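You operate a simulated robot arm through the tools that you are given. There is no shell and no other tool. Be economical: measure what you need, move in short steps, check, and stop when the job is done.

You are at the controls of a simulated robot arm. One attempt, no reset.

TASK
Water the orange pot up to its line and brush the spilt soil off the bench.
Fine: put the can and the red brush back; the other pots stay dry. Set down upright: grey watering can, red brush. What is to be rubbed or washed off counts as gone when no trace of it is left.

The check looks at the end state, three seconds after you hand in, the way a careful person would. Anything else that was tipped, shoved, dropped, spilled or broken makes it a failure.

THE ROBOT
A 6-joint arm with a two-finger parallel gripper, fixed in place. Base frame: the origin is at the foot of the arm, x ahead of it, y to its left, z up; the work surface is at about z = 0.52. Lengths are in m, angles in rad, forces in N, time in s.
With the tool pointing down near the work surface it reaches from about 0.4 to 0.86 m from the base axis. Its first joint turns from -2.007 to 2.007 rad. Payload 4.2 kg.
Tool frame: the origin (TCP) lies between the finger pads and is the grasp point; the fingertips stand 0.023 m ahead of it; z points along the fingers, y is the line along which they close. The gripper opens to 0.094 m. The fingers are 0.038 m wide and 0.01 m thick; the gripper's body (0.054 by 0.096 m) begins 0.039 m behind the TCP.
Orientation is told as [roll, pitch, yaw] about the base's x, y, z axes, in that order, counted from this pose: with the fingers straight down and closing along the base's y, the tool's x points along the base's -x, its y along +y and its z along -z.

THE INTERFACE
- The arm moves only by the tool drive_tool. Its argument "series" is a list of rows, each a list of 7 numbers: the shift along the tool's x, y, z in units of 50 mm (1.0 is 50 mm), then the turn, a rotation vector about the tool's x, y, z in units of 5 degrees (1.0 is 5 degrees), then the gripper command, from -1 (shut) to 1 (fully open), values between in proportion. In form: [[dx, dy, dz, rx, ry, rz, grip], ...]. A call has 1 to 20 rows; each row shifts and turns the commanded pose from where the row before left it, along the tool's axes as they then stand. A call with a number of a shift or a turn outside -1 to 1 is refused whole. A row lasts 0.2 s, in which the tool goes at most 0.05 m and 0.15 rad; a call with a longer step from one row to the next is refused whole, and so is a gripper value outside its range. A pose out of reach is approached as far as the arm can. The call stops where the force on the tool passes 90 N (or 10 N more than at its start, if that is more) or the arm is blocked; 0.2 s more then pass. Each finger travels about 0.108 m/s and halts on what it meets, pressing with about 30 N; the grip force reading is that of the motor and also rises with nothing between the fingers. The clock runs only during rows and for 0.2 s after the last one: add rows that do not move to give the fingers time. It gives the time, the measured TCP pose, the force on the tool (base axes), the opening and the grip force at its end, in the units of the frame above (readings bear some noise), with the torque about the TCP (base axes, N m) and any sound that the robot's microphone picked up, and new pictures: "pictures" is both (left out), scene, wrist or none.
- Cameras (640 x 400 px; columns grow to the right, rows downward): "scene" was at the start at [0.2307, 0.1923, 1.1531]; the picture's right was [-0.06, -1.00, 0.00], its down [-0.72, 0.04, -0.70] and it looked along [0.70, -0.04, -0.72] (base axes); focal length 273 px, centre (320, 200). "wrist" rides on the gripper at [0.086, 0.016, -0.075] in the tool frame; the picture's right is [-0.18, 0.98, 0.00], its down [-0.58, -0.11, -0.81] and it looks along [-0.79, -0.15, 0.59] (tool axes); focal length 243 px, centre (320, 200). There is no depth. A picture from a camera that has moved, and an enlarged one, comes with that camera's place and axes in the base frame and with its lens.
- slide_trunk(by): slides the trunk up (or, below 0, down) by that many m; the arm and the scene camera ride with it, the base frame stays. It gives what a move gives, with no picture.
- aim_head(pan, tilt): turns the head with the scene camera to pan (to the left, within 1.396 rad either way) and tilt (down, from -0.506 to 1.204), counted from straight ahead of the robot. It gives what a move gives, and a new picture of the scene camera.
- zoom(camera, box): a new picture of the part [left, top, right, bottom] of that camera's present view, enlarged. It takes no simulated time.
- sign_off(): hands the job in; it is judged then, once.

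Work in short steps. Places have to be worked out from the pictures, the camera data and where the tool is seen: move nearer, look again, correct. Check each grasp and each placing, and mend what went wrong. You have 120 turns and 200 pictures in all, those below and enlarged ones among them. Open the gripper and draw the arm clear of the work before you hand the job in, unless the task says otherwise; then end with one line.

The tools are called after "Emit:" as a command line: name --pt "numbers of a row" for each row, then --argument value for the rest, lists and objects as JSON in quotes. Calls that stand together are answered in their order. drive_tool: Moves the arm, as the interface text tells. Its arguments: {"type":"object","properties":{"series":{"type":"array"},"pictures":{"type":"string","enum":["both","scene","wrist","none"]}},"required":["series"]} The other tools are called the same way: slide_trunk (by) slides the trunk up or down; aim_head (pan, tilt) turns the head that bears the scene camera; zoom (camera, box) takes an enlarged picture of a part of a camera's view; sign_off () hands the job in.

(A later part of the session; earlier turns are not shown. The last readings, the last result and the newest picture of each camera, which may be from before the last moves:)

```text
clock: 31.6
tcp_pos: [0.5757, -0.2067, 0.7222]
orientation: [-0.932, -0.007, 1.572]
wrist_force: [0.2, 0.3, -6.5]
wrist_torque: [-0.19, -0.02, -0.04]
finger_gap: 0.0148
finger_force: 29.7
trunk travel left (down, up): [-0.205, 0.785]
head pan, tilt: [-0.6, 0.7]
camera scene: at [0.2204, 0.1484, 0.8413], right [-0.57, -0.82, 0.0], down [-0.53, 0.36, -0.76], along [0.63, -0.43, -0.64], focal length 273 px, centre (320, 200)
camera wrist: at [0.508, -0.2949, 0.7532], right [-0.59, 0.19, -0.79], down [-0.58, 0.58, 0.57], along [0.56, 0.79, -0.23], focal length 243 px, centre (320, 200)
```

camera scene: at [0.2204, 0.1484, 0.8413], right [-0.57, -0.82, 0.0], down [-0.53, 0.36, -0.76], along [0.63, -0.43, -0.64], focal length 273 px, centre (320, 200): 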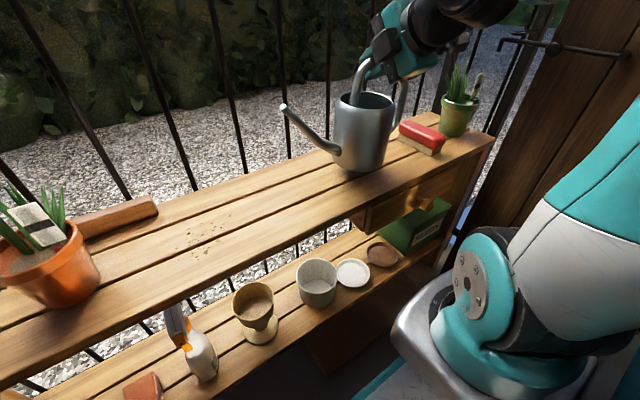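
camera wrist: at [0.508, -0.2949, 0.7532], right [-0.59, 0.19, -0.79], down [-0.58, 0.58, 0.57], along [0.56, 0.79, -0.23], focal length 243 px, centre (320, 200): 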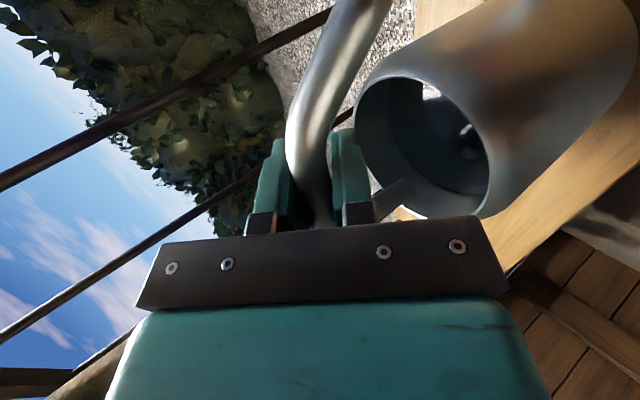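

Held: about 7 N, can upright and steady. Now measure the orange pot from this lower viewpoint.

Emit:
aim_head --pan 0.3 --tilt 0.6

Emit:
zoom --camera "scene" --box '[240, 110, 440, 260]'

```text
clock: 32.8
tcp_pos: [0.5764, -0.2079, 0.7212]
orientation: [-0.932, -0.006, 1.571]
wrist_force: [-0.7, -0.5, -6.8]
wrist_torque: [-0.22, -0.05, -0.01]
finger_gap: 0.0148
finger_force: 30.1
trunk travel left (down, up): [-0.205, 0.785]
head pan, tilt: [0.3, 0.6]
camera scene: at [0.2348, 0.2225, 0.85], right [0.29, -0.96, 0.0], down [-0.54, -0.17, -0.82], along [0.79, 0.24, -0.57], focal length 273 px, centre (320, 200)
```

scene: 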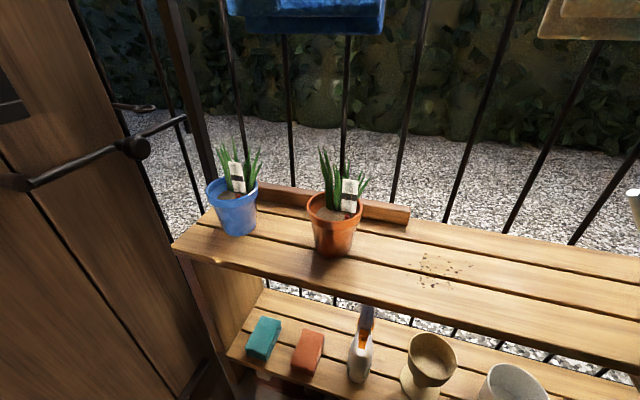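

```text
2.67 times, centred on (340, 185) of scene
camera zoom: at [0.2348, 0.2225, 0.85], right [0.29, -0.96, 0.0], down [-0.54, -0.17, -0.82], along [0.79, 0.24, -0.57], focal length 729 px, centre (267, 240)
```

zoom: 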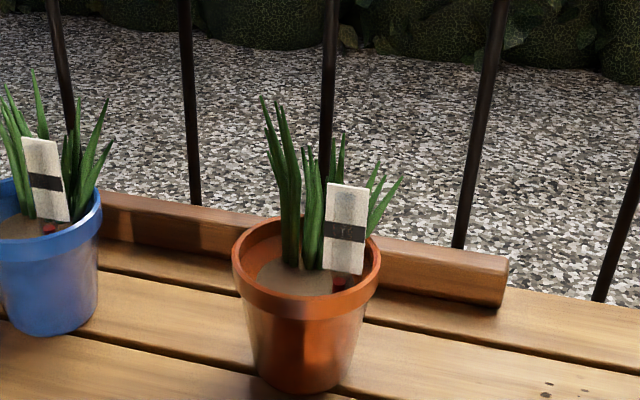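

Pot rim centre ≈ (0.56, 0.30, 0.605), tag at its right-back, red float low on it. I'll raise the can 8 cm and carry it left.

Emit:
drive_tool --pt "0 -0.4 -0.3 0 0 0 -1" --pt "0 -0.45 -0.33 0 0 0 -1" --pt "0 -0.43 -0.32 0 0 0 -1" --pt "-0.3 0 0 0 0 0 -1" --pt "-0.6 0 0 0 0 0 -1" --pt "-0.6 0 0 0 0 0 -1" --pt "-0.6 0 0 0 0 0 -1" --pt "-0.6 0 0 0 0 0 -1" --pt "-0.3 0 0 0 0 0 -1" --pt "0 0 0 0 0 0 -1" --pictures "both"

```text
clock: 35.0
tcp_pos: [0.6056, -0.0716, 0.798]
orientation: [-0.931, -0.007, 1.57]
wrist_force: [-0.2, 0.3, -7.9]
wrist_torque: [-0.18, -0.03, 0.0]
finger_gap: 0.0148
finger_force: 30.2
out of reach, approached as far as the arm can: row 4, 5, 6, 7
trunk travel left (down, up): [-0.205, 0.785]
head pan, tilt: [0.3, 0.6]
camera scene: at [0.2348, 0.2226, 0.85], right [0.3, -0.96, 0.0], down [-0.54, -0.17, -0.82], along [0.79, 0.24, -0.57], focal length 273 px, centre (320, 200)
camera wrist: at [0.5387, -0.1589, 0.8297], right [-0.59, 0.19, -0.79], down [-0.58, 0.58, 0.57], along [0.56, 0.79, -0.23], focal length 243 px, centre (320, 200)
```

scene: 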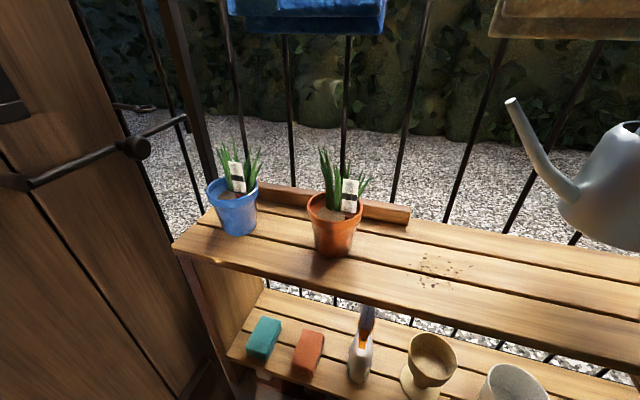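
wrist: 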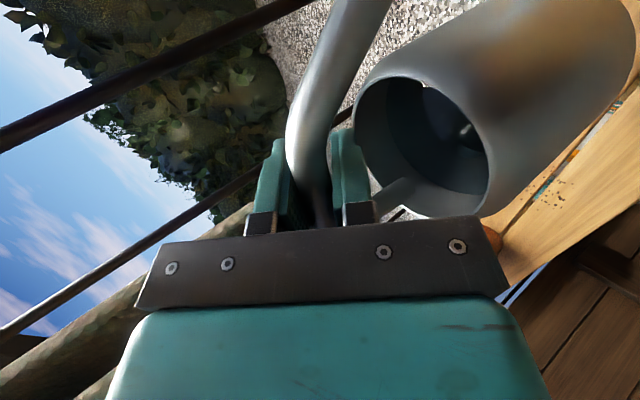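

Reach pushes the arm outward near the beige towel. I'll lower 5 cm to stay under the towel, then yaw the can toward the pot while moving left, in halves.

Emit:
drive_tool --pt "0 0.4 0.3 0 0 0 -1" --pt "0 0.4 0.3 0 0 0 -1" --pt "-0.56 0.131 -0.177 0 0.803 0.596 -1" --pt "-0.539 0.16 -0.215 0 0.803 0.596 -1" --pt "-0.513 0.187 -0.252 0 0.803 0.596 -1" --pt "-0.484 0.213 -0.287 0 0.803 0.596 -1" --pt "0 0 0 0 0 0 -1" --pictures "both"

```text
clock: 36.6
tcp_pos: [0.5635, 0.041, 0.7493]
orientation: [-0.93, -0.006, 1.222]
wrist_force: [-0.2, 0.1, -7.3]
wrist_torque: [-0.22, 0.02, 0.02]
finger_gap: 0.0149
finger_force: 29.6
trunk travel left (down, up): [-0.205, 0.785]
head pan, tilt: [0.3, 0.6]
camera scene: at [0.2347, 0.2226, 0.8499], right [0.3, -0.96, 0.0], down [-0.54, -0.17, -0.82], along [0.79, 0.24, -0.57], focal length 273 px, centre (320, 200)
camera wrist: at [0.4701, -0.0158, 0.7805], right [-0.49, 0.38, -0.79], down [-0.35, 0.74, 0.57], along [0.8, 0.55, -0.23], focal length 243 px, centre (320, 200)
```

scene: 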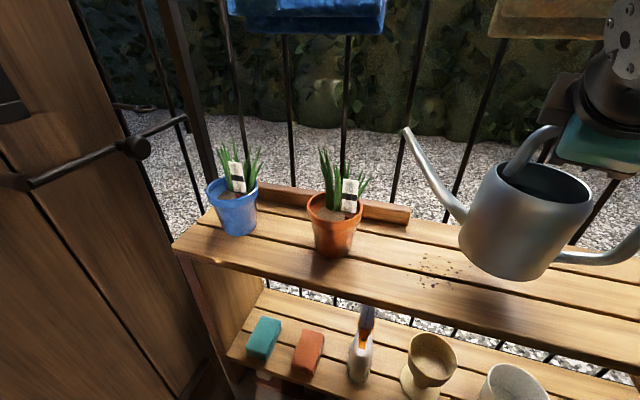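
wrist: 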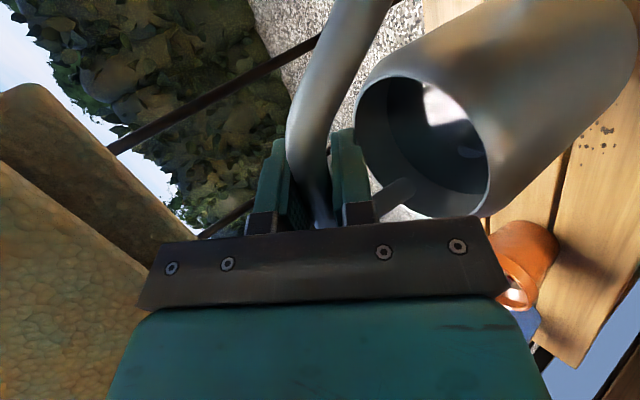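

Good, within reach now and clear. Continuing yaw to 45° while drawing the can toward the robot and left.

Emit:
drive_tool --pt "-0.338 0.352 -0.475 0 0.803 0.596 -1" --pt "-0.285 0.369 -0.497 0 0.803 0.596 -1" --pt "-0.23 0.165 -0.676 0 0.803 0.596 -1" --pt "-0.174 0.175 -0.689 0 0.803 0.596 -1" --pt "-0.115 0.183 -0.7 0 0.803 0.596 -1" --pt "0 0 0 0 0 0 -1" --pictures "both"

```text
clock: 38.0
tcp_pos: [0.4942, 0.127, 0.6957]
orientation: [-0.925, -0.006, 0.785]
wrist_force: [0.0, -0.5, -8.0]
wrist_torque: [-0.19, 0.11, 0.04]
finger_gap: 0.0146
finger_force: 30.9
out of reach, approached as far as the arm can: row 3, 4, 5
trunk travel left (down, up): [-0.205, 0.785]
head pan, tilt: [0.3, 0.6]
camera scene: at [0.2321, 0.2286, 0.8485], right [0.36, -0.93, 0.0], down [-0.54, -0.21, -0.82], along [0.76, 0.3, -0.58], focal length 273 px, centre (320, 200)
camera wrist: at [0.3859, 0.1132, 0.7282], right [-0.28, 0.55, -0.78], down [0.0, 0.82, 0.58], along [0.96, 0.16, -0.23], focal length 243 px, centre (320, 200)
```

scene: 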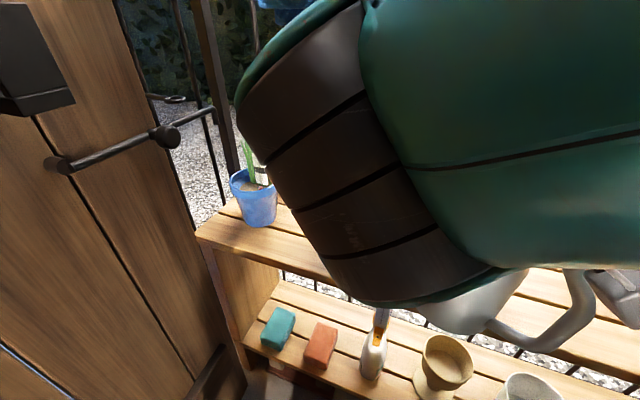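
wrist: 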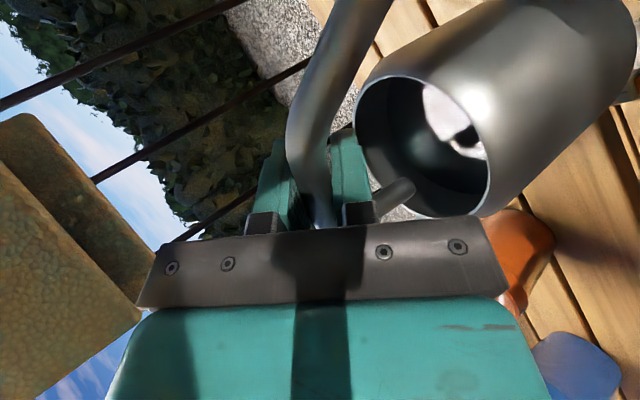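

The forearm is now crowding the head and the arm sank out of reach — this lean doesn't suit pouring there. I'll reverse out and regrip with the tool leaning toward −y instead.

Emit:
drive_tool --pt "0.174 -0.183 0.7 0 -0.803 -0.596 -1" --pt "0.23 -0.175 0.689 0 -0.803 -0.596 -1" --pt "0.285 -0.165 0.676 0 -0.803 -0.596 -1" --pt "0.338 -0.369 0.497 0 -0.803 -0.596 -1" --pt "0.39 -0.352 0.475 0 -0.803 -0.596 -1" --pt "0 0 0 0 0 0 -1" --pictures "both"

```text
clock: 38.6
tcp_pos: [0.5334, 0.0644, 0.6828]
orientation: [-0.952, -0.055, 0.954]
wrist_force: [-0.1, 0.2, 41.8]
wrist_torque: [1.11, 0.34, -0.16]
finger_gap: 0.0148
finger_force: 29.6
trunk travel left (down, up): [-0.205, 0.785]
head pan, tilt: [0.3, 0.6]
stopped in row 3: the force on the tool passed its limit at 110 N (the readings are from after the stop); the commanded pose is now the measured one
camera scene: at [0.234, 0.2224, 0.8503], right [0.3, -0.96, 0.0], down [-0.54, -0.17, -0.83], along [0.79, 0.24, -0.56], focal length 273 px, centre (320, 200)
camera wrist: at [0.4271, 0.0333, 0.7088], right [-0.33, 0.52, -0.79], down [-0.17, 0.79, 0.59], along [0.93, 0.33, -0.18], focal length 243 px, centre (320, 200)
```

scene: 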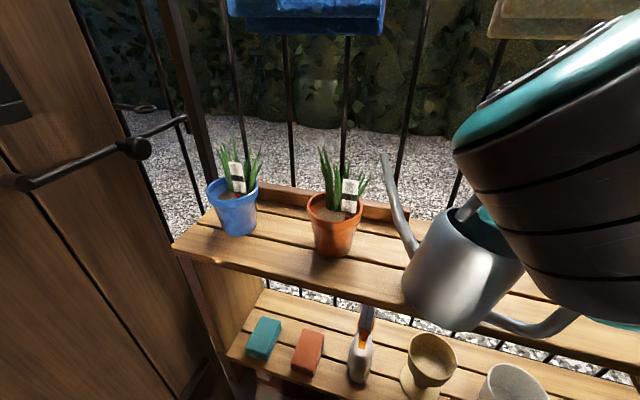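
wrist: 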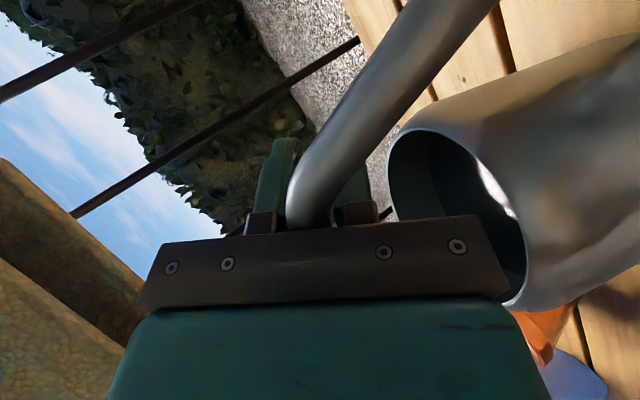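

The can got pressed onto the bench (42 N). Lifting straight up now.

Emit:
drive_tool --pt "0 -0.24 -0.174 0 0 0 -1" --pt "0 -0.24 -0.174 0 0 0 -1" --pt "0 -0.24 -0.174 0 0 0 -1" --pt "0 0 0 0 0 0 -1" --pictures "both"

```text
clock: 39.6
tcp_pos: [0.5328, 0.0632, 0.7228]
orientation: [-0.944, -0.042, 0.957]
wrist_force: [-0.4, -0.4, -8.1]
wrist_torque: [-0.39, -0.07, -0.02]
finger_gap: 0.0142
finger_force: 30.1
trunk travel left (down, up): [-0.205, 0.785]
head pan, tilt: [0.3, 0.6]
camera scene: at [0.2347, 0.2227, 0.8499], right [0.3, -0.96, 0.0], down [-0.54, -0.17, -0.82], along [0.79, 0.24, -0.57], focal length 273 px, centre (320, 200)
camera wrist: at [0.4264, 0.0317, 0.7506], right [-0.35, 0.51, -0.79], down [-0.16, 0.79, 0.59], along [0.92, 0.33, -0.19], focal length 243 px, centre (320, 200)
```

scene: 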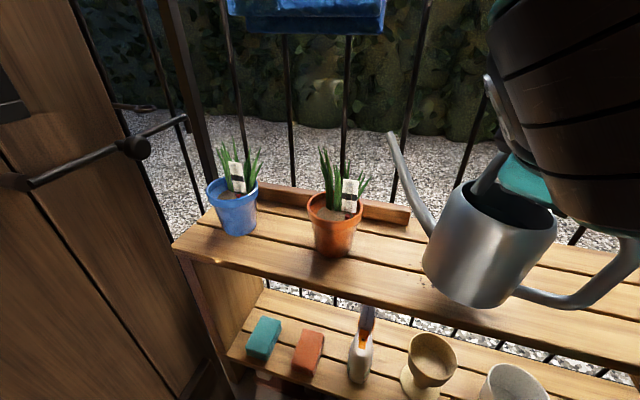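
wrist: 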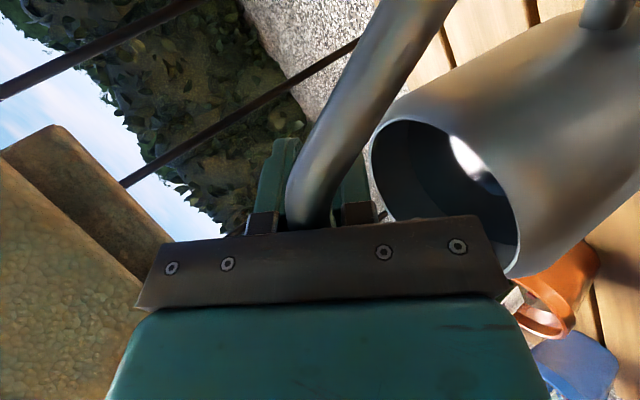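

The can tipped back a little in the grip but is held. Carrying it back toward its place while undoing the yaw.

Emit:
drive_tool --pt "0 -0.33 -0.23 0 0 0 -1" --pt "0.54 -0.327 0.441 0 -0.803 -0.596 -1" --pt "0.586 -0.298 0.4 0 -0.803 -0.596 -1" --pt "0.627 -0.266 0.359 0 -0.803 -0.596 -1" --pt "0.663 -0.232 0.313 0 -0.803 -0.596 -1" --pt "0.695 -0.197 0.266 0 -0.803 -0.596 -1" --pt "0.72 -0.16 0.216 0 -0.803 -0.596 -1" --pt "0.742 -0.122 0.165 0 -0.803 -0.596 -1" --pt "0 0 0 0 0 0 -1" --pictures "wrist"

Emit:
aim_head --pan -0.4 --tilt 0.6

```text
clock: 41.6
tcp_pos: [0.6018, -0.1952, 0.7284]
orientation: [-0.968, -0.029, 1.569]
wrist_force: [-0.9, 1.4, -8.3]
wrist_torque: [-0.22, -0.25, -0.03]
finger_gap: 0.0145
finger_force: 29.9
out of reach, approached as far as the arm can: row 5, 6
trunk travel left (down, up): [-0.205, 0.785]
head pan, tilt: [0.3, 0.6]
camera wrist: at [0.5325, -0.2835, 0.7564], right [-0.56, 0.21, -0.8], down [-0.6, 0.57, 0.56], along [0.57, 0.8, -0.19], focal length 243 px, centre (320, 200)
```

wrist: 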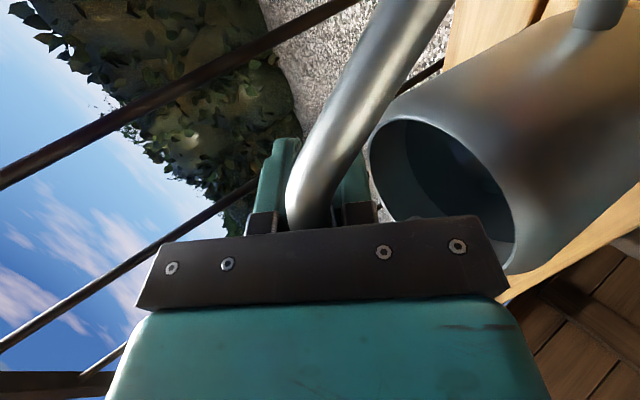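

```text
clock: 42.7
tcp_pos: [0.6023, -0.1961, 0.7292]
orientation: [-0.966, -0.031, 1.569]
wrist_force: [0.8, -0.2, -7.7]
wrist_torque: [-0.26, -0.23, 0.02]
finger_gap: 0.0147
finger_force: 29.6
trunk travel left (down, up): [-0.205, 0.785]
head pan, tilt: [-0.4, 0.6]
camera scene: at [0.2318, 0.1621, 0.85], right [-0.39, -0.92, 0.0], down [-0.52, 0.22, -0.82], along [0.76, -0.32, -0.57], focal length 273 px, centre (320, 200)
```

scene: 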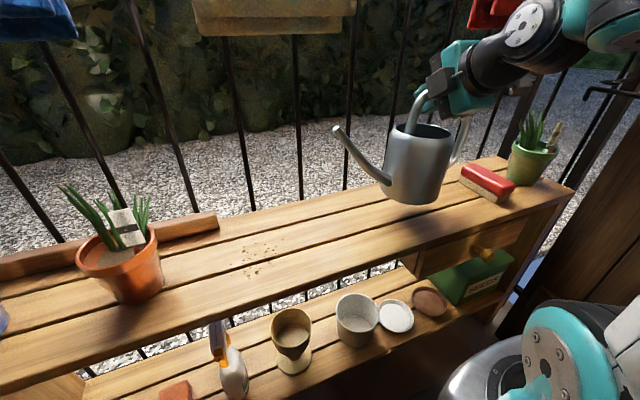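

The can hangs nearly upright. Moving over its original spot and lowering gently until contact.

Emit:
drive_tool --pt "0.1 0.14 -0.2 0 0 0 -1" --pt "0.1 0.14 -0.2 0 0 0 -1" --pt "0 0.13 0.09 0 0 0 -1" --pt "0 0.13 0.09 0 0 0 -1" --pt "0 0 0 0 0 0 -1" --pictures "scene"

Emit:
zoom --camera "scene" --box '[320, 60, 520, 220]'

```text
clock: 43.9
tcp_pos: [0.5774, -0.2037, 0.7115]
orientation: [-0.966, -0.029, 1.569]
wrist_force: [0.2, 0.2, -8.5]
wrist_torque: [-0.2, -0.23, 0.02]
finger_gap: 0.0146
finger_force: 30.0
trunk travel left (down, up): [-0.205, 0.785]
head pan, tilt: [-0.4, 0.6]
camera scene: at [0.2317, 0.162, 0.85], right [-0.39, -0.92, 0.0], down [-0.52, 0.22, -0.82], along [0.76, -0.32, -0.57], focal length 273 px, centre (320, 200)
```

scene: 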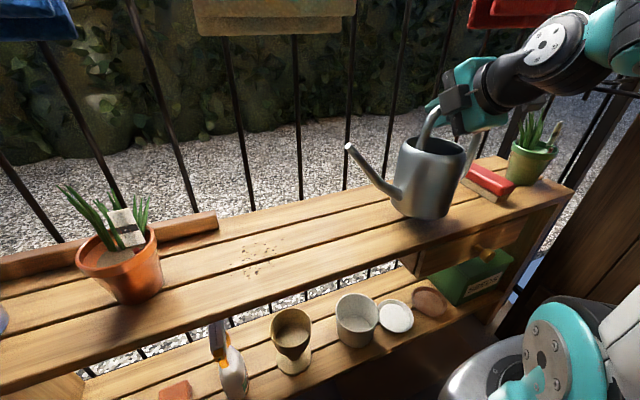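

```text
2.50 times, centred on (420, 140) of scene
camera zoom: at [0.2317, 0.162, 0.85], right [-0.39, -0.92, 0.0], down [-0.52, 0.22, -0.82], along [0.76, -0.32, -0.57], focal length 683 px, centre (70, 350)
```

zoom: 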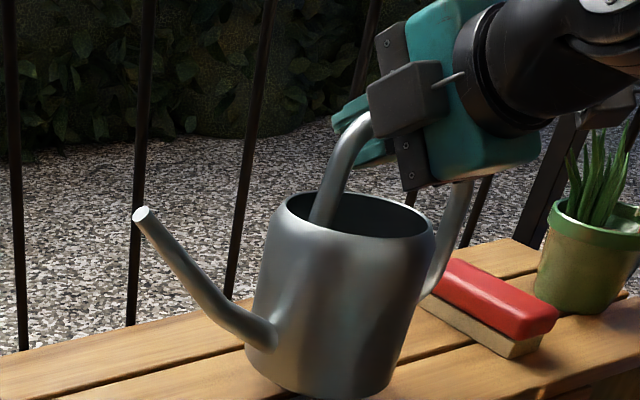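

Emit:
drive_tool --pt "0 0.08 0.057 0 0 0 -1" --pt "0 0 0 0 0 0 -1" --pictures "none"

Emit:
drive_tool --pt "0 0.08 0.057 0 0 0 -1" --pt "0 0 0 0 0 0 -1" --pictures "none"

Emit:
drive_tool --pt "0 0.06 0.04 0 0 0 -1" --pt "0 0 0 0 0 0 -1" --pictures "scene"

```text
clock: 44.5
tcp_pos: [0.5776, -0.2041, 0.7051]
orientation: [-0.966, -0.03, 1.568]
wrist_force: [0.2, 0.2, -8.5]
wrist_torque: [-0.24, -0.21, -0.01]
finger_gap: 0.0146
finger_force: 30.4
trunk travel left (down, up): [-0.205, 0.785]
head pan, tilt: [-0.4, 0.6]
```

```text
clock: 45.1
tcp_pos: [0.5779, -0.2042, 0.7008]
orientation: [-0.966, -0.03, 1.568]
wrist_force: [0.0, 0.9, -8.6]
wrist_torque: [-0.23, -0.22, 0.0]
finger_gap: 0.0147
finger_force: 29.9
trunk travel left (down, up): [-0.205, 0.785]
head pan, tilt: [-0.4, 0.6]
```

```text
clock: 45.7
tcp_pos: [0.5786, -0.2048, 0.6972]
orientation: [-0.967, -0.03, 1.568]
wrist_force: [0.3, -0.5, -8.3]
wrist_torque: [-0.25, -0.22, -0.02]
finger_gap: 0.0143
finger_force: 30.2
trunk travel left (down, up): [-0.205, 0.785]
head pan, tilt: [-0.4, 0.6]
camera scene: at [0.2317, 0.162, 0.85], right [-0.39, -0.92, 0.0], down [-0.52, 0.22, -0.82], along [0.76, -0.32, -0.57], focal length 273 px, centre (320, 200)
```

scene: 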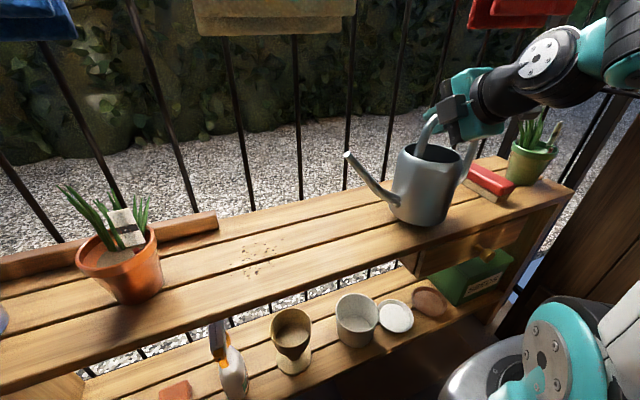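

No contact yet; continuing down in small steps.

Emit:
drive_tool --pt "0 0.08 0.057 0 0 0 -1" --pt "0 0 0 0 0 0 -1" --pictures "none"

Emit:
drive_tool --pt "0 0.06 0.04 0 0 0 -1" --pt "0 0 0 0 0 0 -1" --pictures "none"

```text
clock: 46.3
tcp_pos: [0.5782, -0.205, 0.6927]
orientation: [-0.966, -0.03, 1.573]
wrist_force: [0.1, -0.3, -8.0]
wrist_torque: [-0.22, -0.26, -0.01]
finger_gap: 0.0147
finger_force: 30.2
trunk travel left (down, up): [-0.205, 0.785]
head pan, tilt: [-0.4, 0.6]
```

```text
clock: 46.9
tcp_pos: [0.5782, -0.2043, 0.6898]
orientation: [-0.967, -0.03, 1.57]
wrist_force: [-0.1, 1.0, -7.7]
wrist_torque: [-0.27, -0.24, -0.01]
finger_gap: 0.0145
finger_force: 30.4
trunk travel left (down, up): [-0.205, 0.785]
head pan, tilt: [-0.4, 0.6]
```

Emit:
zoom --camera "scene" --box '[320, 90, 520, 240]'

```text
2.67 times, centred on (420, 165) of scene
camera zoom: at [0.2317, 0.162, 0.85], right [-0.39, -0.92, 0.0], down [-0.52, 0.22, -0.82], along [0.76, -0.32, -0.57], focal length 729 px, centre (53, 293)
```

zoom: 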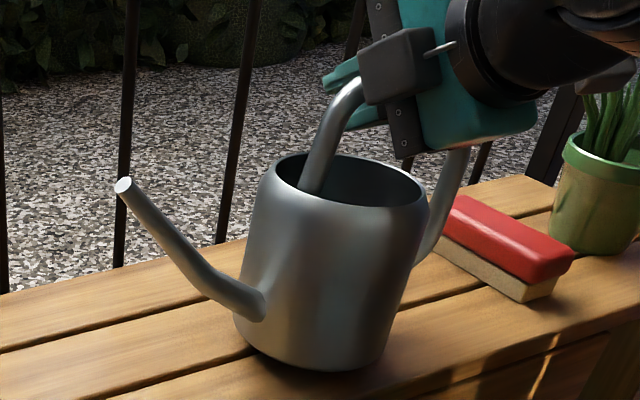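

Still hovering slightly, spout tipped up about 10°. A few more millimetres.

Emit:
drive_tool --pt "0 0.06 0.04 0 0 0 -1" --pt "0 0 0 0 0 0 -1" --pictures "none"

Emit:
drive_tool --pt "0 0.06 0.04 0 0 0 -1" --pt "0 0 0 0 0 0 -1" --pictures "none"

Emit:
drive_tool --pt "0 0.06 0.04 0 0 0 -1" --pt "0 0 0 0 0 0 -1" --pictures "none"

```text
clock: 47.5
tcp_pos: [0.5784, -0.2043, 0.6854]
orientation: [-0.966, -0.03, 1.569]
wrist_force: [0.4, 0.2, -7.7]
wrist_torque: [-0.26, -0.23, -0.01]
finger_gap: 0.0143
finger_force: 30.1
trunk travel left (down, up): [-0.205, 0.785]
head pan, tilt: [-0.4, 0.6]
```

```text
clock: 48.1
tcp_pos: [0.579, -0.204, 0.682]
orientation: [-0.967, -0.03, 1.57]
wrist_force: [-0.7, 0.7, -7.8]
wrist_torque: [-0.23, -0.23, -0.02]
finger_gap: 0.0144
finger_force: 29.6
trunk travel left (down, up): [-0.205, 0.785]
head pan, tilt: [-0.4, 0.6]
```

```text
clock: 48.7
tcp_pos: [0.5777, -0.2035, 0.6824]
orientation: [-0.976, -0.026, 1.571]
wrist_force: [-2.5, 3.2, 24.5]
wrist_torque: [-0.07, 0.53, -0.08]
finger_gap: 0.0142
finger_force: 29.9
trunk travel left (down, up): [-0.205, 0.785]
head pan, tilt: [-0.4, 0.6]
```

Contact (+24 N). Relax 2 mm and open the fingers.

Emit:
drive_tool --pt "0 -0.04 -0.03 0 0 0 -1" --pt "0 0 0 0 0 0 -0.5" --pt "0 0 0 0 0 0 -0.2" --pt "0 0 0 0 0 0 0" --pt "0 0 0 0 0 0 0" --pictures "both"

Emit:
zoom --camera "scene" --box '[320, 90, 520, 240]'

```text
clock: 49.9
tcp_pos: [0.5783, -0.203, 0.6814]
orientation: [-0.968, -0.029, 1.569]
wrist_force: [-2.6, -0.4, 0.6]
wrist_torque: [0.0, -0.06, 0.04]
finger_gap: 0.047
finger_force: 0.0
trunk travel left (down, up): [-0.205, 0.785]
head pan, tilt: [-0.4, 0.6]
camera scene: at [0.2315, 0.1621, 0.85], right [-0.39, -0.92, 0.0], down [-0.52, 0.22, -0.83], along [0.76, -0.32, -0.56], focal length 273 px, centre (320, 200)
camera wrist: at [0.5091, -0.2911, 0.7085], right [-0.56, 0.21, -0.8], down [-0.6, 0.57, 0.56], along [0.57, 0.8, -0.19], focal length 243 px, centre (320, 200)
```

scene: 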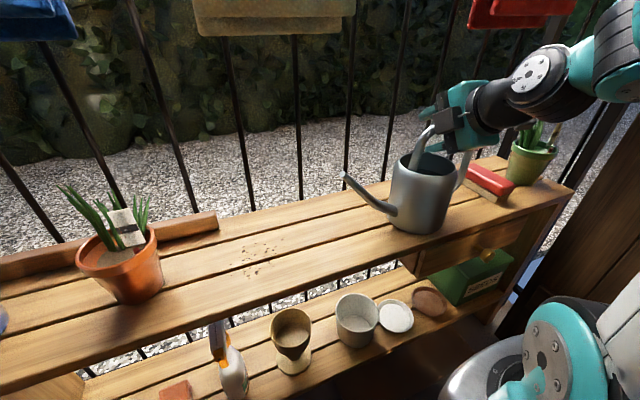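
wrist: 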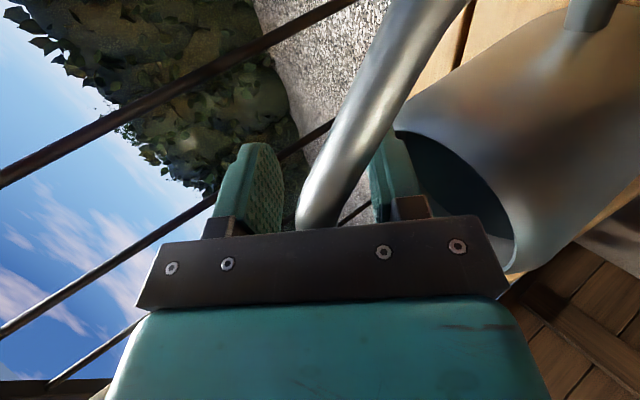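

```text
2.67 times, centred on (420, 165) of scene
camera zoom: at [0.2315, 0.1621, 0.85], right [-0.39, -0.92, 0.0], down [-0.52, 0.22, -0.83], along [0.76, -0.32, -0.56], focal length 729 px, centre (53, 293)
```

zoom: 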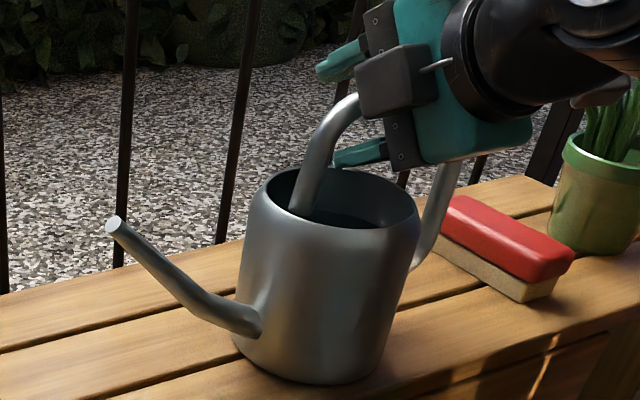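

Can stands upright. Withdrawing the fingers 5 cm and then up.

Emit:
drive_tool --pt "0 0 -0.5 0 0 0 0" --pt "0 0 -0.5 0 0 0 0" --pt "0 -0.4 -0.29 0 0 0 0" --pt "0 -0.8 -0.58 0 0 0 0" --pt "0 -0.8 -0.58 0 0 0 0" --pt "0 0 0 0 0 0 0" --pictures "scene"

Emit:
zoom --camera "scene" --box '[320, 90, 520, 240]'

```text
clock: 51.3
tcp_pos: [0.554, -0.2316, 0.8255]
orientation: [-0.967, -0.03, 1.57]
wrist_force: [0.0, -0.1, 1.1]
wrist_torque: [0.02, 0.0, -0.01]
finger_gap: 0.047
finger_force: 0.1
out of reach, approached as far as the arm can: row 3, 4, 5
trunk travel left (down, up): [-0.205, 0.785]
head pan, tilt: [-0.4, 0.6]
camera scene: at [0.2316, 0.1621, 0.85], right [-0.39, -0.92, 0.0], down [-0.52, 0.22, -0.83], along [0.76, -0.32, -0.56], focal length 273 px, centre (320, 200)
```

scene: 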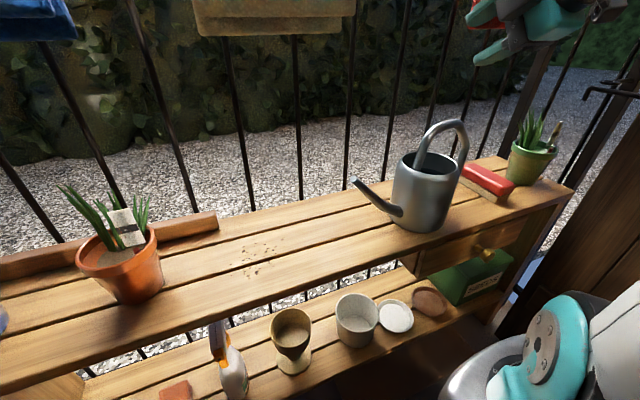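

```text
2.67 times, centred on (420, 165) of scene
camera zoom: at [0.2316, 0.1621, 0.85], right [-0.39, -0.92, 0.0], down [-0.52, 0.22, -0.83], along [0.76, -0.32, -0.56], focal length 729 px, centre (53, 293)
```

zoom: 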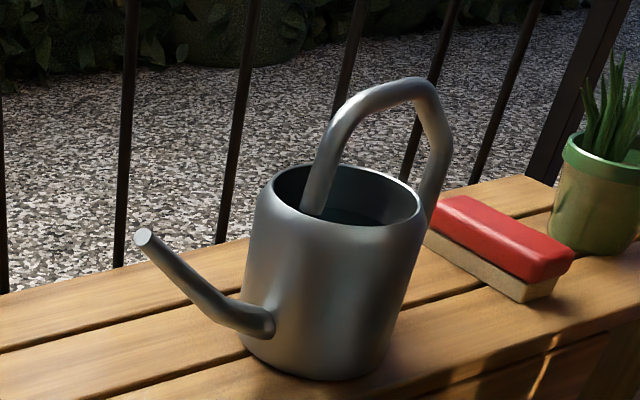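

Can is back upright, spout yawed ~10° toward me. Reorient for a better grasp: yaw +10°, lean reduced to 40°, and 30° lean toward −y.

Emit:
drive_tool --pt "0 0 0 0 -0.823 -0.567 0" --pt "0 0 0 0 -0.823 -0.567 0" --pt "0 0 0 -0.77 0 0 0" --pt "0 0 0 -0.77 0 0 0" --pt "0 0 0 -0.77 0 0 0" --pt "0 0 0 -0.77 0 0 0" --pt "0 0 0 0 -1 0 0" --pt "0 0 0 0 -1 0 0" --pt "0 0 0 0 -1 0 0" --pt "0 0 0 0 -1 0 0" --pt "0 0 0 0 -1 0 0" --pt "0 0 0 0 -1 0 0" --pt "0 0 0 0 0 0 0" --pictures "both"

```text
clock: 54.1
tcp_pos: [0.578, -0.2004, 0.7764]
orientation: [-0.787, -0.416, 2.106]
wrist_force: [0.1, 0.8, 0.7]
wrist_torque: [0.03, 0.02, -0.03]
finger_gap: 0.0467
finger_force: 0.1
out of reach, approached as far as the arm can: row 10, 11, 12
trunk travel left (down, up): [-0.205, 0.785]
head pan, tilt: [-0.4, 0.6]
camera scene: at [0.2316, 0.1621, 0.85], right [-0.39, -0.92, 0.0], down [-0.52, 0.22, -0.83], along [0.76, -0.32, -0.56], focal length 273 px, centre (320, 200)
camera wrist: at [0.5731, -0.3159, 0.7795], right [-0.83, 0.03, -0.56], down [-0.56, -0.02, 0.83], along [0.02, 1.0, 0.04], focal length 243 px, centre (320, 200)
```

scene: 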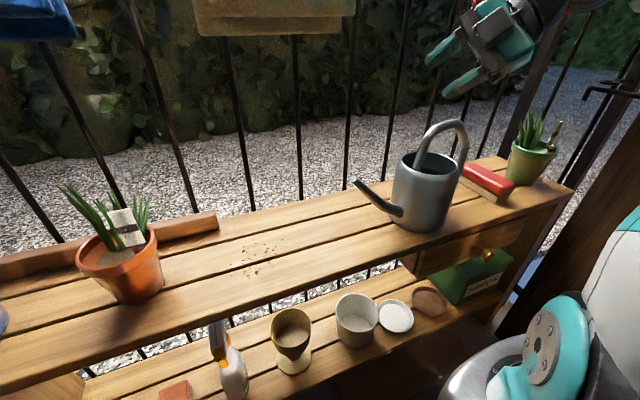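
wrist: 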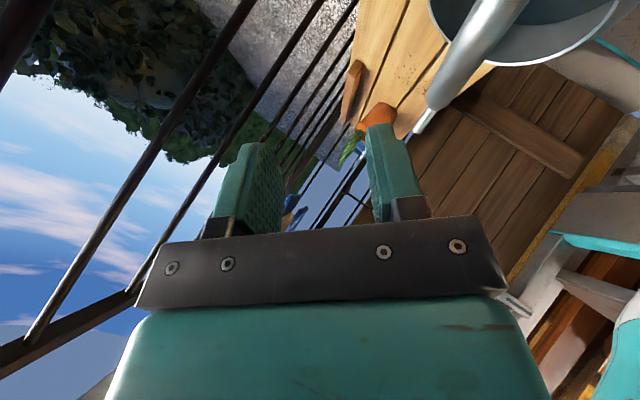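

Too high for this trunk height. I'll pull 5 cm toward the robot and raise the trunk 12 cm, then descend.

Emit:
drive_tool --pt "-0.467 0.753 -0.464 0 0 0 0" --pt "0 0 0 0 0 0 0" --pictures "none"

Emit:
slide_trunk --by 0.12

```text
clock: 54.7
tcp_pos: [0.5349, -0.1931, 0.7609]
orientation: [-0.784, -0.417, 2.106]
wrist_force: [0.4, -0.7, -0.4]
wrist_torque: [0.02, -0.01, -0.01]
finger_gap: 0.047
finger_force: 0.1
out of reach, approached as far as the arm can: row 1
trunk travel left (down, up): [-0.205, 0.785]
head pan, tilt: [-0.4, 0.6]
```

```text
clock: 56.2
tcp_pos: [0.5344, -0.1941, 0.8804]
orientation: [-0.786, -0.417, 2.104]
wrist_force: [0.8, -0.1, -1.3]
wrist_torque: [0.0, -0.01, 0.03]
finger_gap: 0.047
finger_force: 0.0
trunk travel left (down, up): [-0.325, 0.665]
head pan, tilt: [-0.4, 0.6]
```

Emit:
drive_tool --pt "0.49 0.515 0.19 0 0 0 0" --pt "0.49 0.515 0.19 0 0 0 0" --pt "0.49 0.515 0.19 0 0 0 0" --pt "0 0 0 0 0 0 0" --pictures "both"

Emit:
zoom --camera "scene" --box '[320, 90, 520, 240]'

```text
clock: 57.2
tcp_pos: [0.5235, -0.2426, 0.784]
orientation: [-0.786, -0.416, 2.105]
wrist_force: [0.7, -0.1, 0.1]
wrist_torque: [0.01, -0.01, 0.01]
finger_gap: 0.0469
finger_force: 0.1
trunk travel left (down, up): [-0.325, 0.665]
head pan, tilt: [-0.4, 0.6]
camera scene: at [0.2316, 0.1621, 0.97], right [-0.39, -0.92, 0.0], down [-0.52, 0.22, -0.83], along [0.76, -0.32, -0.56], focal length 273 px, centre (320, 200)
camera wrist: at [0.5185, -0.3585, 0.7877], right [-0.83, 0.03, -0.56], down [-0.56, -0.02, 0.83], along [0.02, 1.0, 0.03], focal length 243 px, centre (320, 200)
```

scene: 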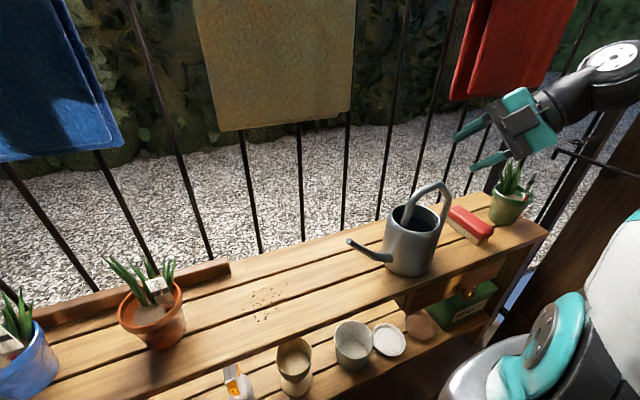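
wrist: 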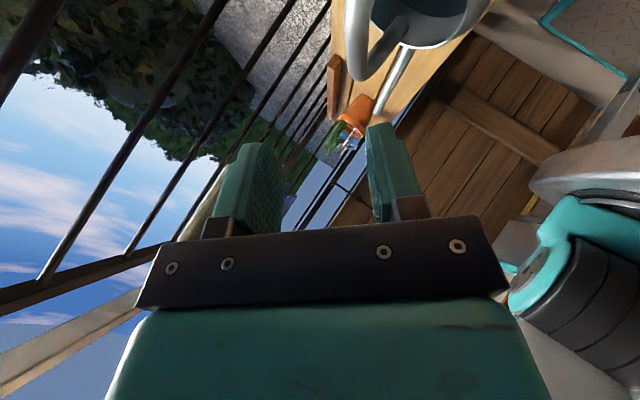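

```text
2.67 times, centred on (420, 165) of scene
camera zoom: at [0.2316, 0.1621, 0.97], right [-0.39, -0.92, 0.0], down [-0.52, 0.22, -0.83], along [0.76, -0.32, -0.56], focal length 729 px, centre (53, 293)
```

zoom: 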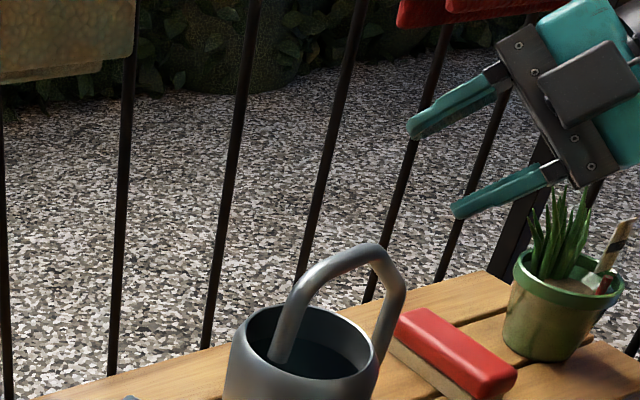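

Bar re-measured: centre ≈ (0.564, −0.209, 0.691). Aligning laterally first.

Emit:
drive_tool --pt "0.3 0.265 0.2 0 0 0 0" --pt "0.3 0.265 0.2 0 0 0 0" --pt "0 0 0.4 0 0 0 0" --pt "0 0 0 0 0 0 0" --pictures "both"

Emit:
zoom --camera "scene" --box '[340, 110, 520, 240]'

```text
clock: 58.2
tcp_pos: [0.5356, -0.2463, 0.7287]
orientation: [-0.786, -0.416, 2.106]
wrist_force: [0.5, -0.7, 0.1]
wrist_torque: [0.01, 0.01, -0.01]
finger_gap: 0.0471
finger_force: 0.0
trunk travel left (down, up): [-0.325, 0.665]
head pan, tilt: [-0.4, 0.6]
camera scene: at [0.2316, 0.162, 0.97], right [-0.39, -0.92, 0.0], down [-0.52, 0.22, -0.83], along [0.76, -0.32, -0.56], focal length 273 px, centre (320, 200)
camera wrist: at [0.531, -0.3614, 0.7316], right [-0.83, 0.03, -0.56], down [-0.56, -0.02, 0.83], along [0.02, 1.0, 0.03], focal length 243 px, centre (320, 200)
```

scene: 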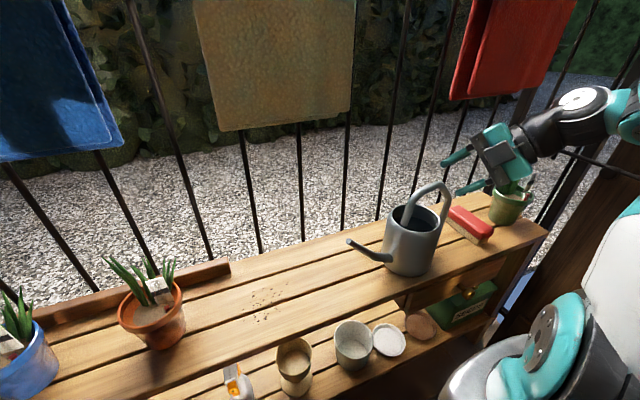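
wrist: 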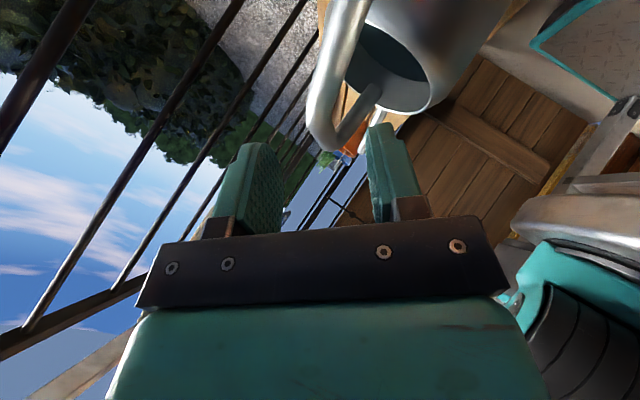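

```text
3.08 times, centred on (430, 175) of scene
camera zoom: at [0.2316, 0.162, 0.97], right [-0.39, -0.92, 0.0], down [-0.52, 0.22, -0.83], along [0.76, -0.32, -0.56], focal length 841 px, centre (-18, 277)
```

zoom: 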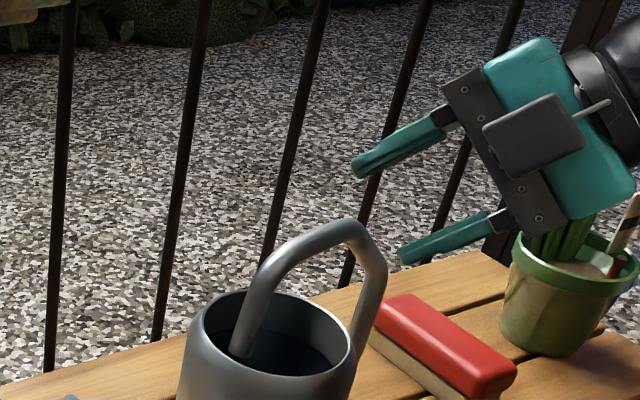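

Aligned; advancing 6.3 cm along the tool axis.

Emit:
drive_tool --pt "0 0 0.4 0 0 0 0" --pt "0 0 0.4 0 0 0 0" --pt "0 0 0.46 0 0 0 0" --pt "0 0 0 0 0 0 0" --pictures "both"

Emit:
zoom --camera "scene" --box '[340, 130, 520, 280]'

```text
clock: 59.2
tcp_pos: [0.5637, -0.2069, 0.6857]
orientation: [-0.784, -0.417, 2.104]
wrist_force: [0.2, -0.5, 0.1]
wrist_torque: [0.02, -0.02, 0.0]
finger_gap: 0.0472
finger_force: 0.0
trunk travel left (down, up): [-0.325, 0.665]
head pan, tilt: [-0.4, 0.6]
camera scene: at [0.2316, 0.162, 0.97], right [-0.39, -0.92, 0.0], down [-0.52, 0.22, -0.83], along [0.76, -0.32, -0.56], focal length 273 px, centre (320, 200)
camera wrist: at [0.5593, -0.3228, 0.6904], right [-0.83, 0.03, -0.56], down [-0.56, -0.02, 0.83], along [0.02, 1.0, 0.03], focal length 243 px, centre (320, 200)
```

scene: 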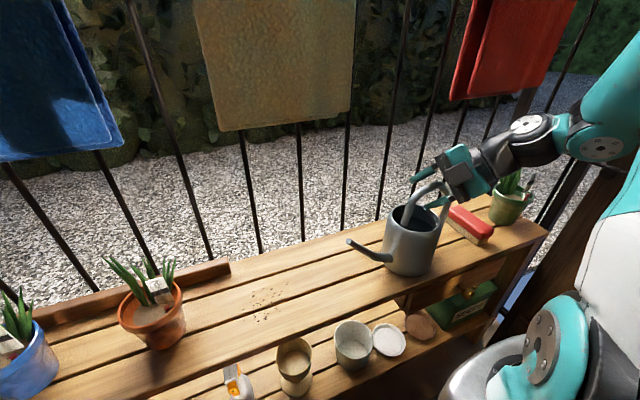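
wrist: 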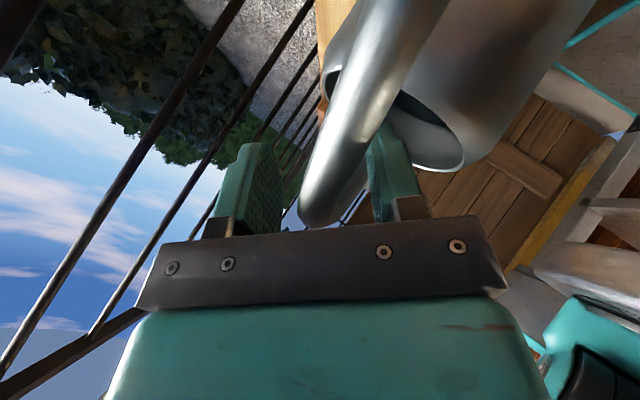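

```text
2.67 times, centred on (430, 205) of scene
camera zoom: at [0.2316, 0.162, 0.97], right [-0.39, -0.92, 0.0], down [-0.52, 0.22, -0.83], along [0.76, -0.32, -0.56], focal length 729 px, centre (27, 187)
```

zoom: 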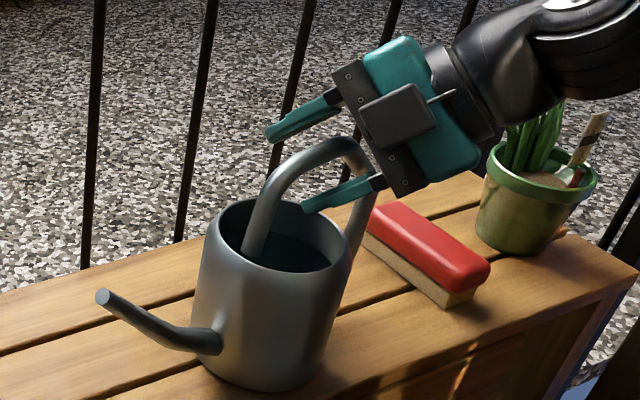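

Bar is well between the fingers. Closing.

Emit:
drive_tool --pt "0 0 0 0 0 0 -0.4" --pt "0 0 0 0 0 0 -1" --pt "0 0 0 0 0 0 -1" --pt "0 0 0 0 0 0 -1" --pictures "none"

Emit:
drive_tool --pt "-0.04 -0.065 -0.065 0 0 0 -1" --pt "-0.04 -0.065 -0.065 0 0 0 -1" --pt "-0.04 -0.065 -0.065 0 0 0 -1" --pt "0 0 0 0 0 0 -1" --pt "0 0 0 0 0 0 -1" --pictures "none"

Emit:
drive_tool --pt "-0.08 -0.13 -0.13 0 0 0 -1" --pt "-0.08 -0.13 -0.13 0 0 0 -1" --pt "-0.08 -0.13 -0.13 0 0 0 -1" --pt "0 0 0 0 0 0 -1" --pt "0 0 0 0 0 0 -1" --pictures "both"

```text
clock: 60.2
tcp_pos: [0.5641, -0.2068, 0.6865]
orientation: [-0.784, -0.418, 2.104]
wrist_force: [-2.0, 2.8, 0.2]
wrist_torque: [0.56, 0.27, -0.09]
finger_gap: 0.0191
finger_force: 29.8
trunk travel left (down, up): [-0.325, 0.665]
head pan, tilt: [-0.4, 0.6]
```

```text
clock: 61.4
tcp_pos: [0.5649, -0.2063, 0.7029]
orientation: [-0.785, -0.417, 2.105]
wrist_force: [-0.3, 0.2, -8.2]
wrist_torque: [-0.18, -0.05, -0.01]
finger_gap: 0.0178
finger_force: 29.6
trunk travel left (down, up): [-0.325, 0.665]
head pan, tilt: [-0.4, 0.6]
```

```text
clock: 62.6
tcp_pos: [0.5665, -0.2076, 0.7313]
orientation: [-0.785, -0.416, 2.106]
wrist_force: [0.9, -0.6, -8.4]
wrist_torque: [-0.18, -0.08, 0.01]
finger_gap: 0.0179
finger_force: 29.9
trunk travel left (down, up): [-0.325, 0.665]
head pan, tilt: [-0.4, 0.6]
camera scene: at [0.2318, 0.162, 0.97], right [-0.39, -0.92, 0.0], down [-0.52, 0.22, -0.82], along [0.76, -0.32, -0.57], focal length 273 px, centre (320, 200)
camera wrist: at [0.561, -0.323, 0.7349], right [-0.83, 0.03, -0.56], down [-0.56, -0.02, 0.83], along [0.02, 1.0, 0.03], focal length 243 px, centre (320, 200)
```

scene: 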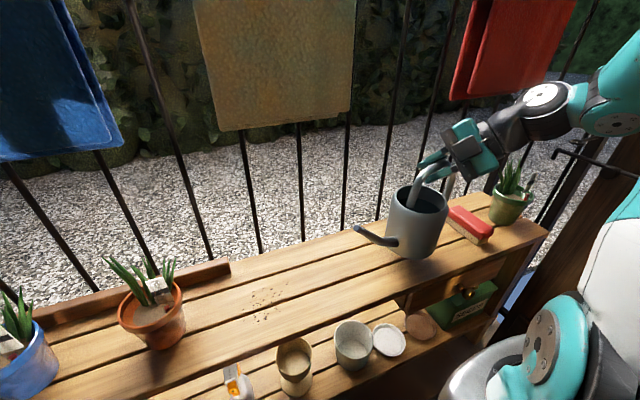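
wrist: 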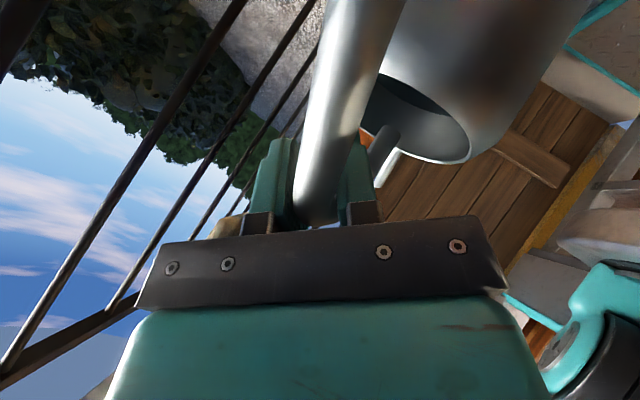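

Lifted and held (8 N). Checking whether the can hangs level.

Emit:
zoom --camera "scene" --box '[340, 130, 500, 280]'

```text
2.67 times, centred on (420, 205) of scene
camera zoom: at [0.2318, 0.162, 0.97], right [-0.39, -0.92, 0.0], down [-0.52, 0.22, -0.82], along [0.76, -0.32, -0.57], focal length 729 px, centre (53, 187)
```

zoom: 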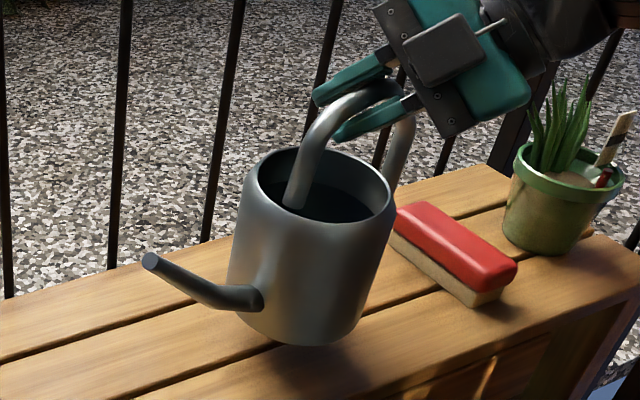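

Nearly level, spout yawed ~15° toward me. Raise 4.5 cm, then carry left 20 cm while yawing the spout clockwise 25°.

Emit:
drive_tool --pt "-0.182 -0.292 -0.29 0 0 0 -1" --pt "-0.182 -0.292 -0.29 0 0 0 -1" --pt "-0.686 0 0.429 0.404 0.648 0.646 -1" --pt "-0.707 0.052 0.389 0.404 0.648 0.646 -1" --pt "-0.724 0.107 0.346 0.404 0.648 0.646 -1" --pt "-0.735 0.158 0.3 0.404 0.648 0.646 -1" --pt "-0.741 0.21 0.252 0.404 0.648 0.646 -1" --pt "0 0 0 0 0 0 -1" --pictures "both"

```text
clock: 64.4
tcp_pos: [0.5457, -0.0058, 0.7857]
orientation: [-0.783, -0.415, 1.666]
wrist_force: [-0.3, 0.7, -7.4]
wrist_torque: [-0.18, 0.06, 0.0]
finger_gap: 0.0177
finger_force: 29.8
out of reach, approached as far as the arm can: row 6, 7
trunk travel left (down, up): [-0.325, 0.665]
head pan, tilt: [-0.4, 0.6]
camera scene: at [0.2318, 0.1621, 0.97], right [-0.39, -0.92, 0.0], down [-0.52, 0.22, -0.82], along [0.76, -0.32, -0.57], focal length 273 px, centre (320, 200)
camera wrist: at [0.4928, -0.1079, 0.7898], right [-0.74, 0.38, -0.56], down [-0.52, 0.22, 0.83], along [0.44, 0.9, 0.03], focal length 243 px, centre (320, 200)
```

scene: 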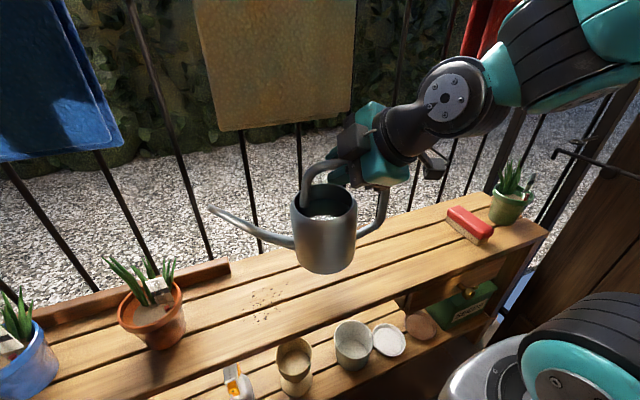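
wrist: 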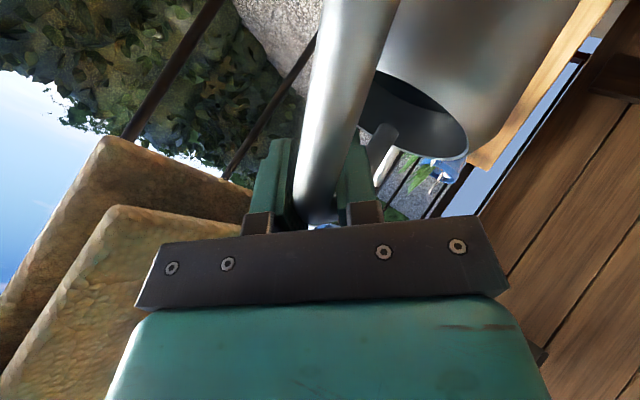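

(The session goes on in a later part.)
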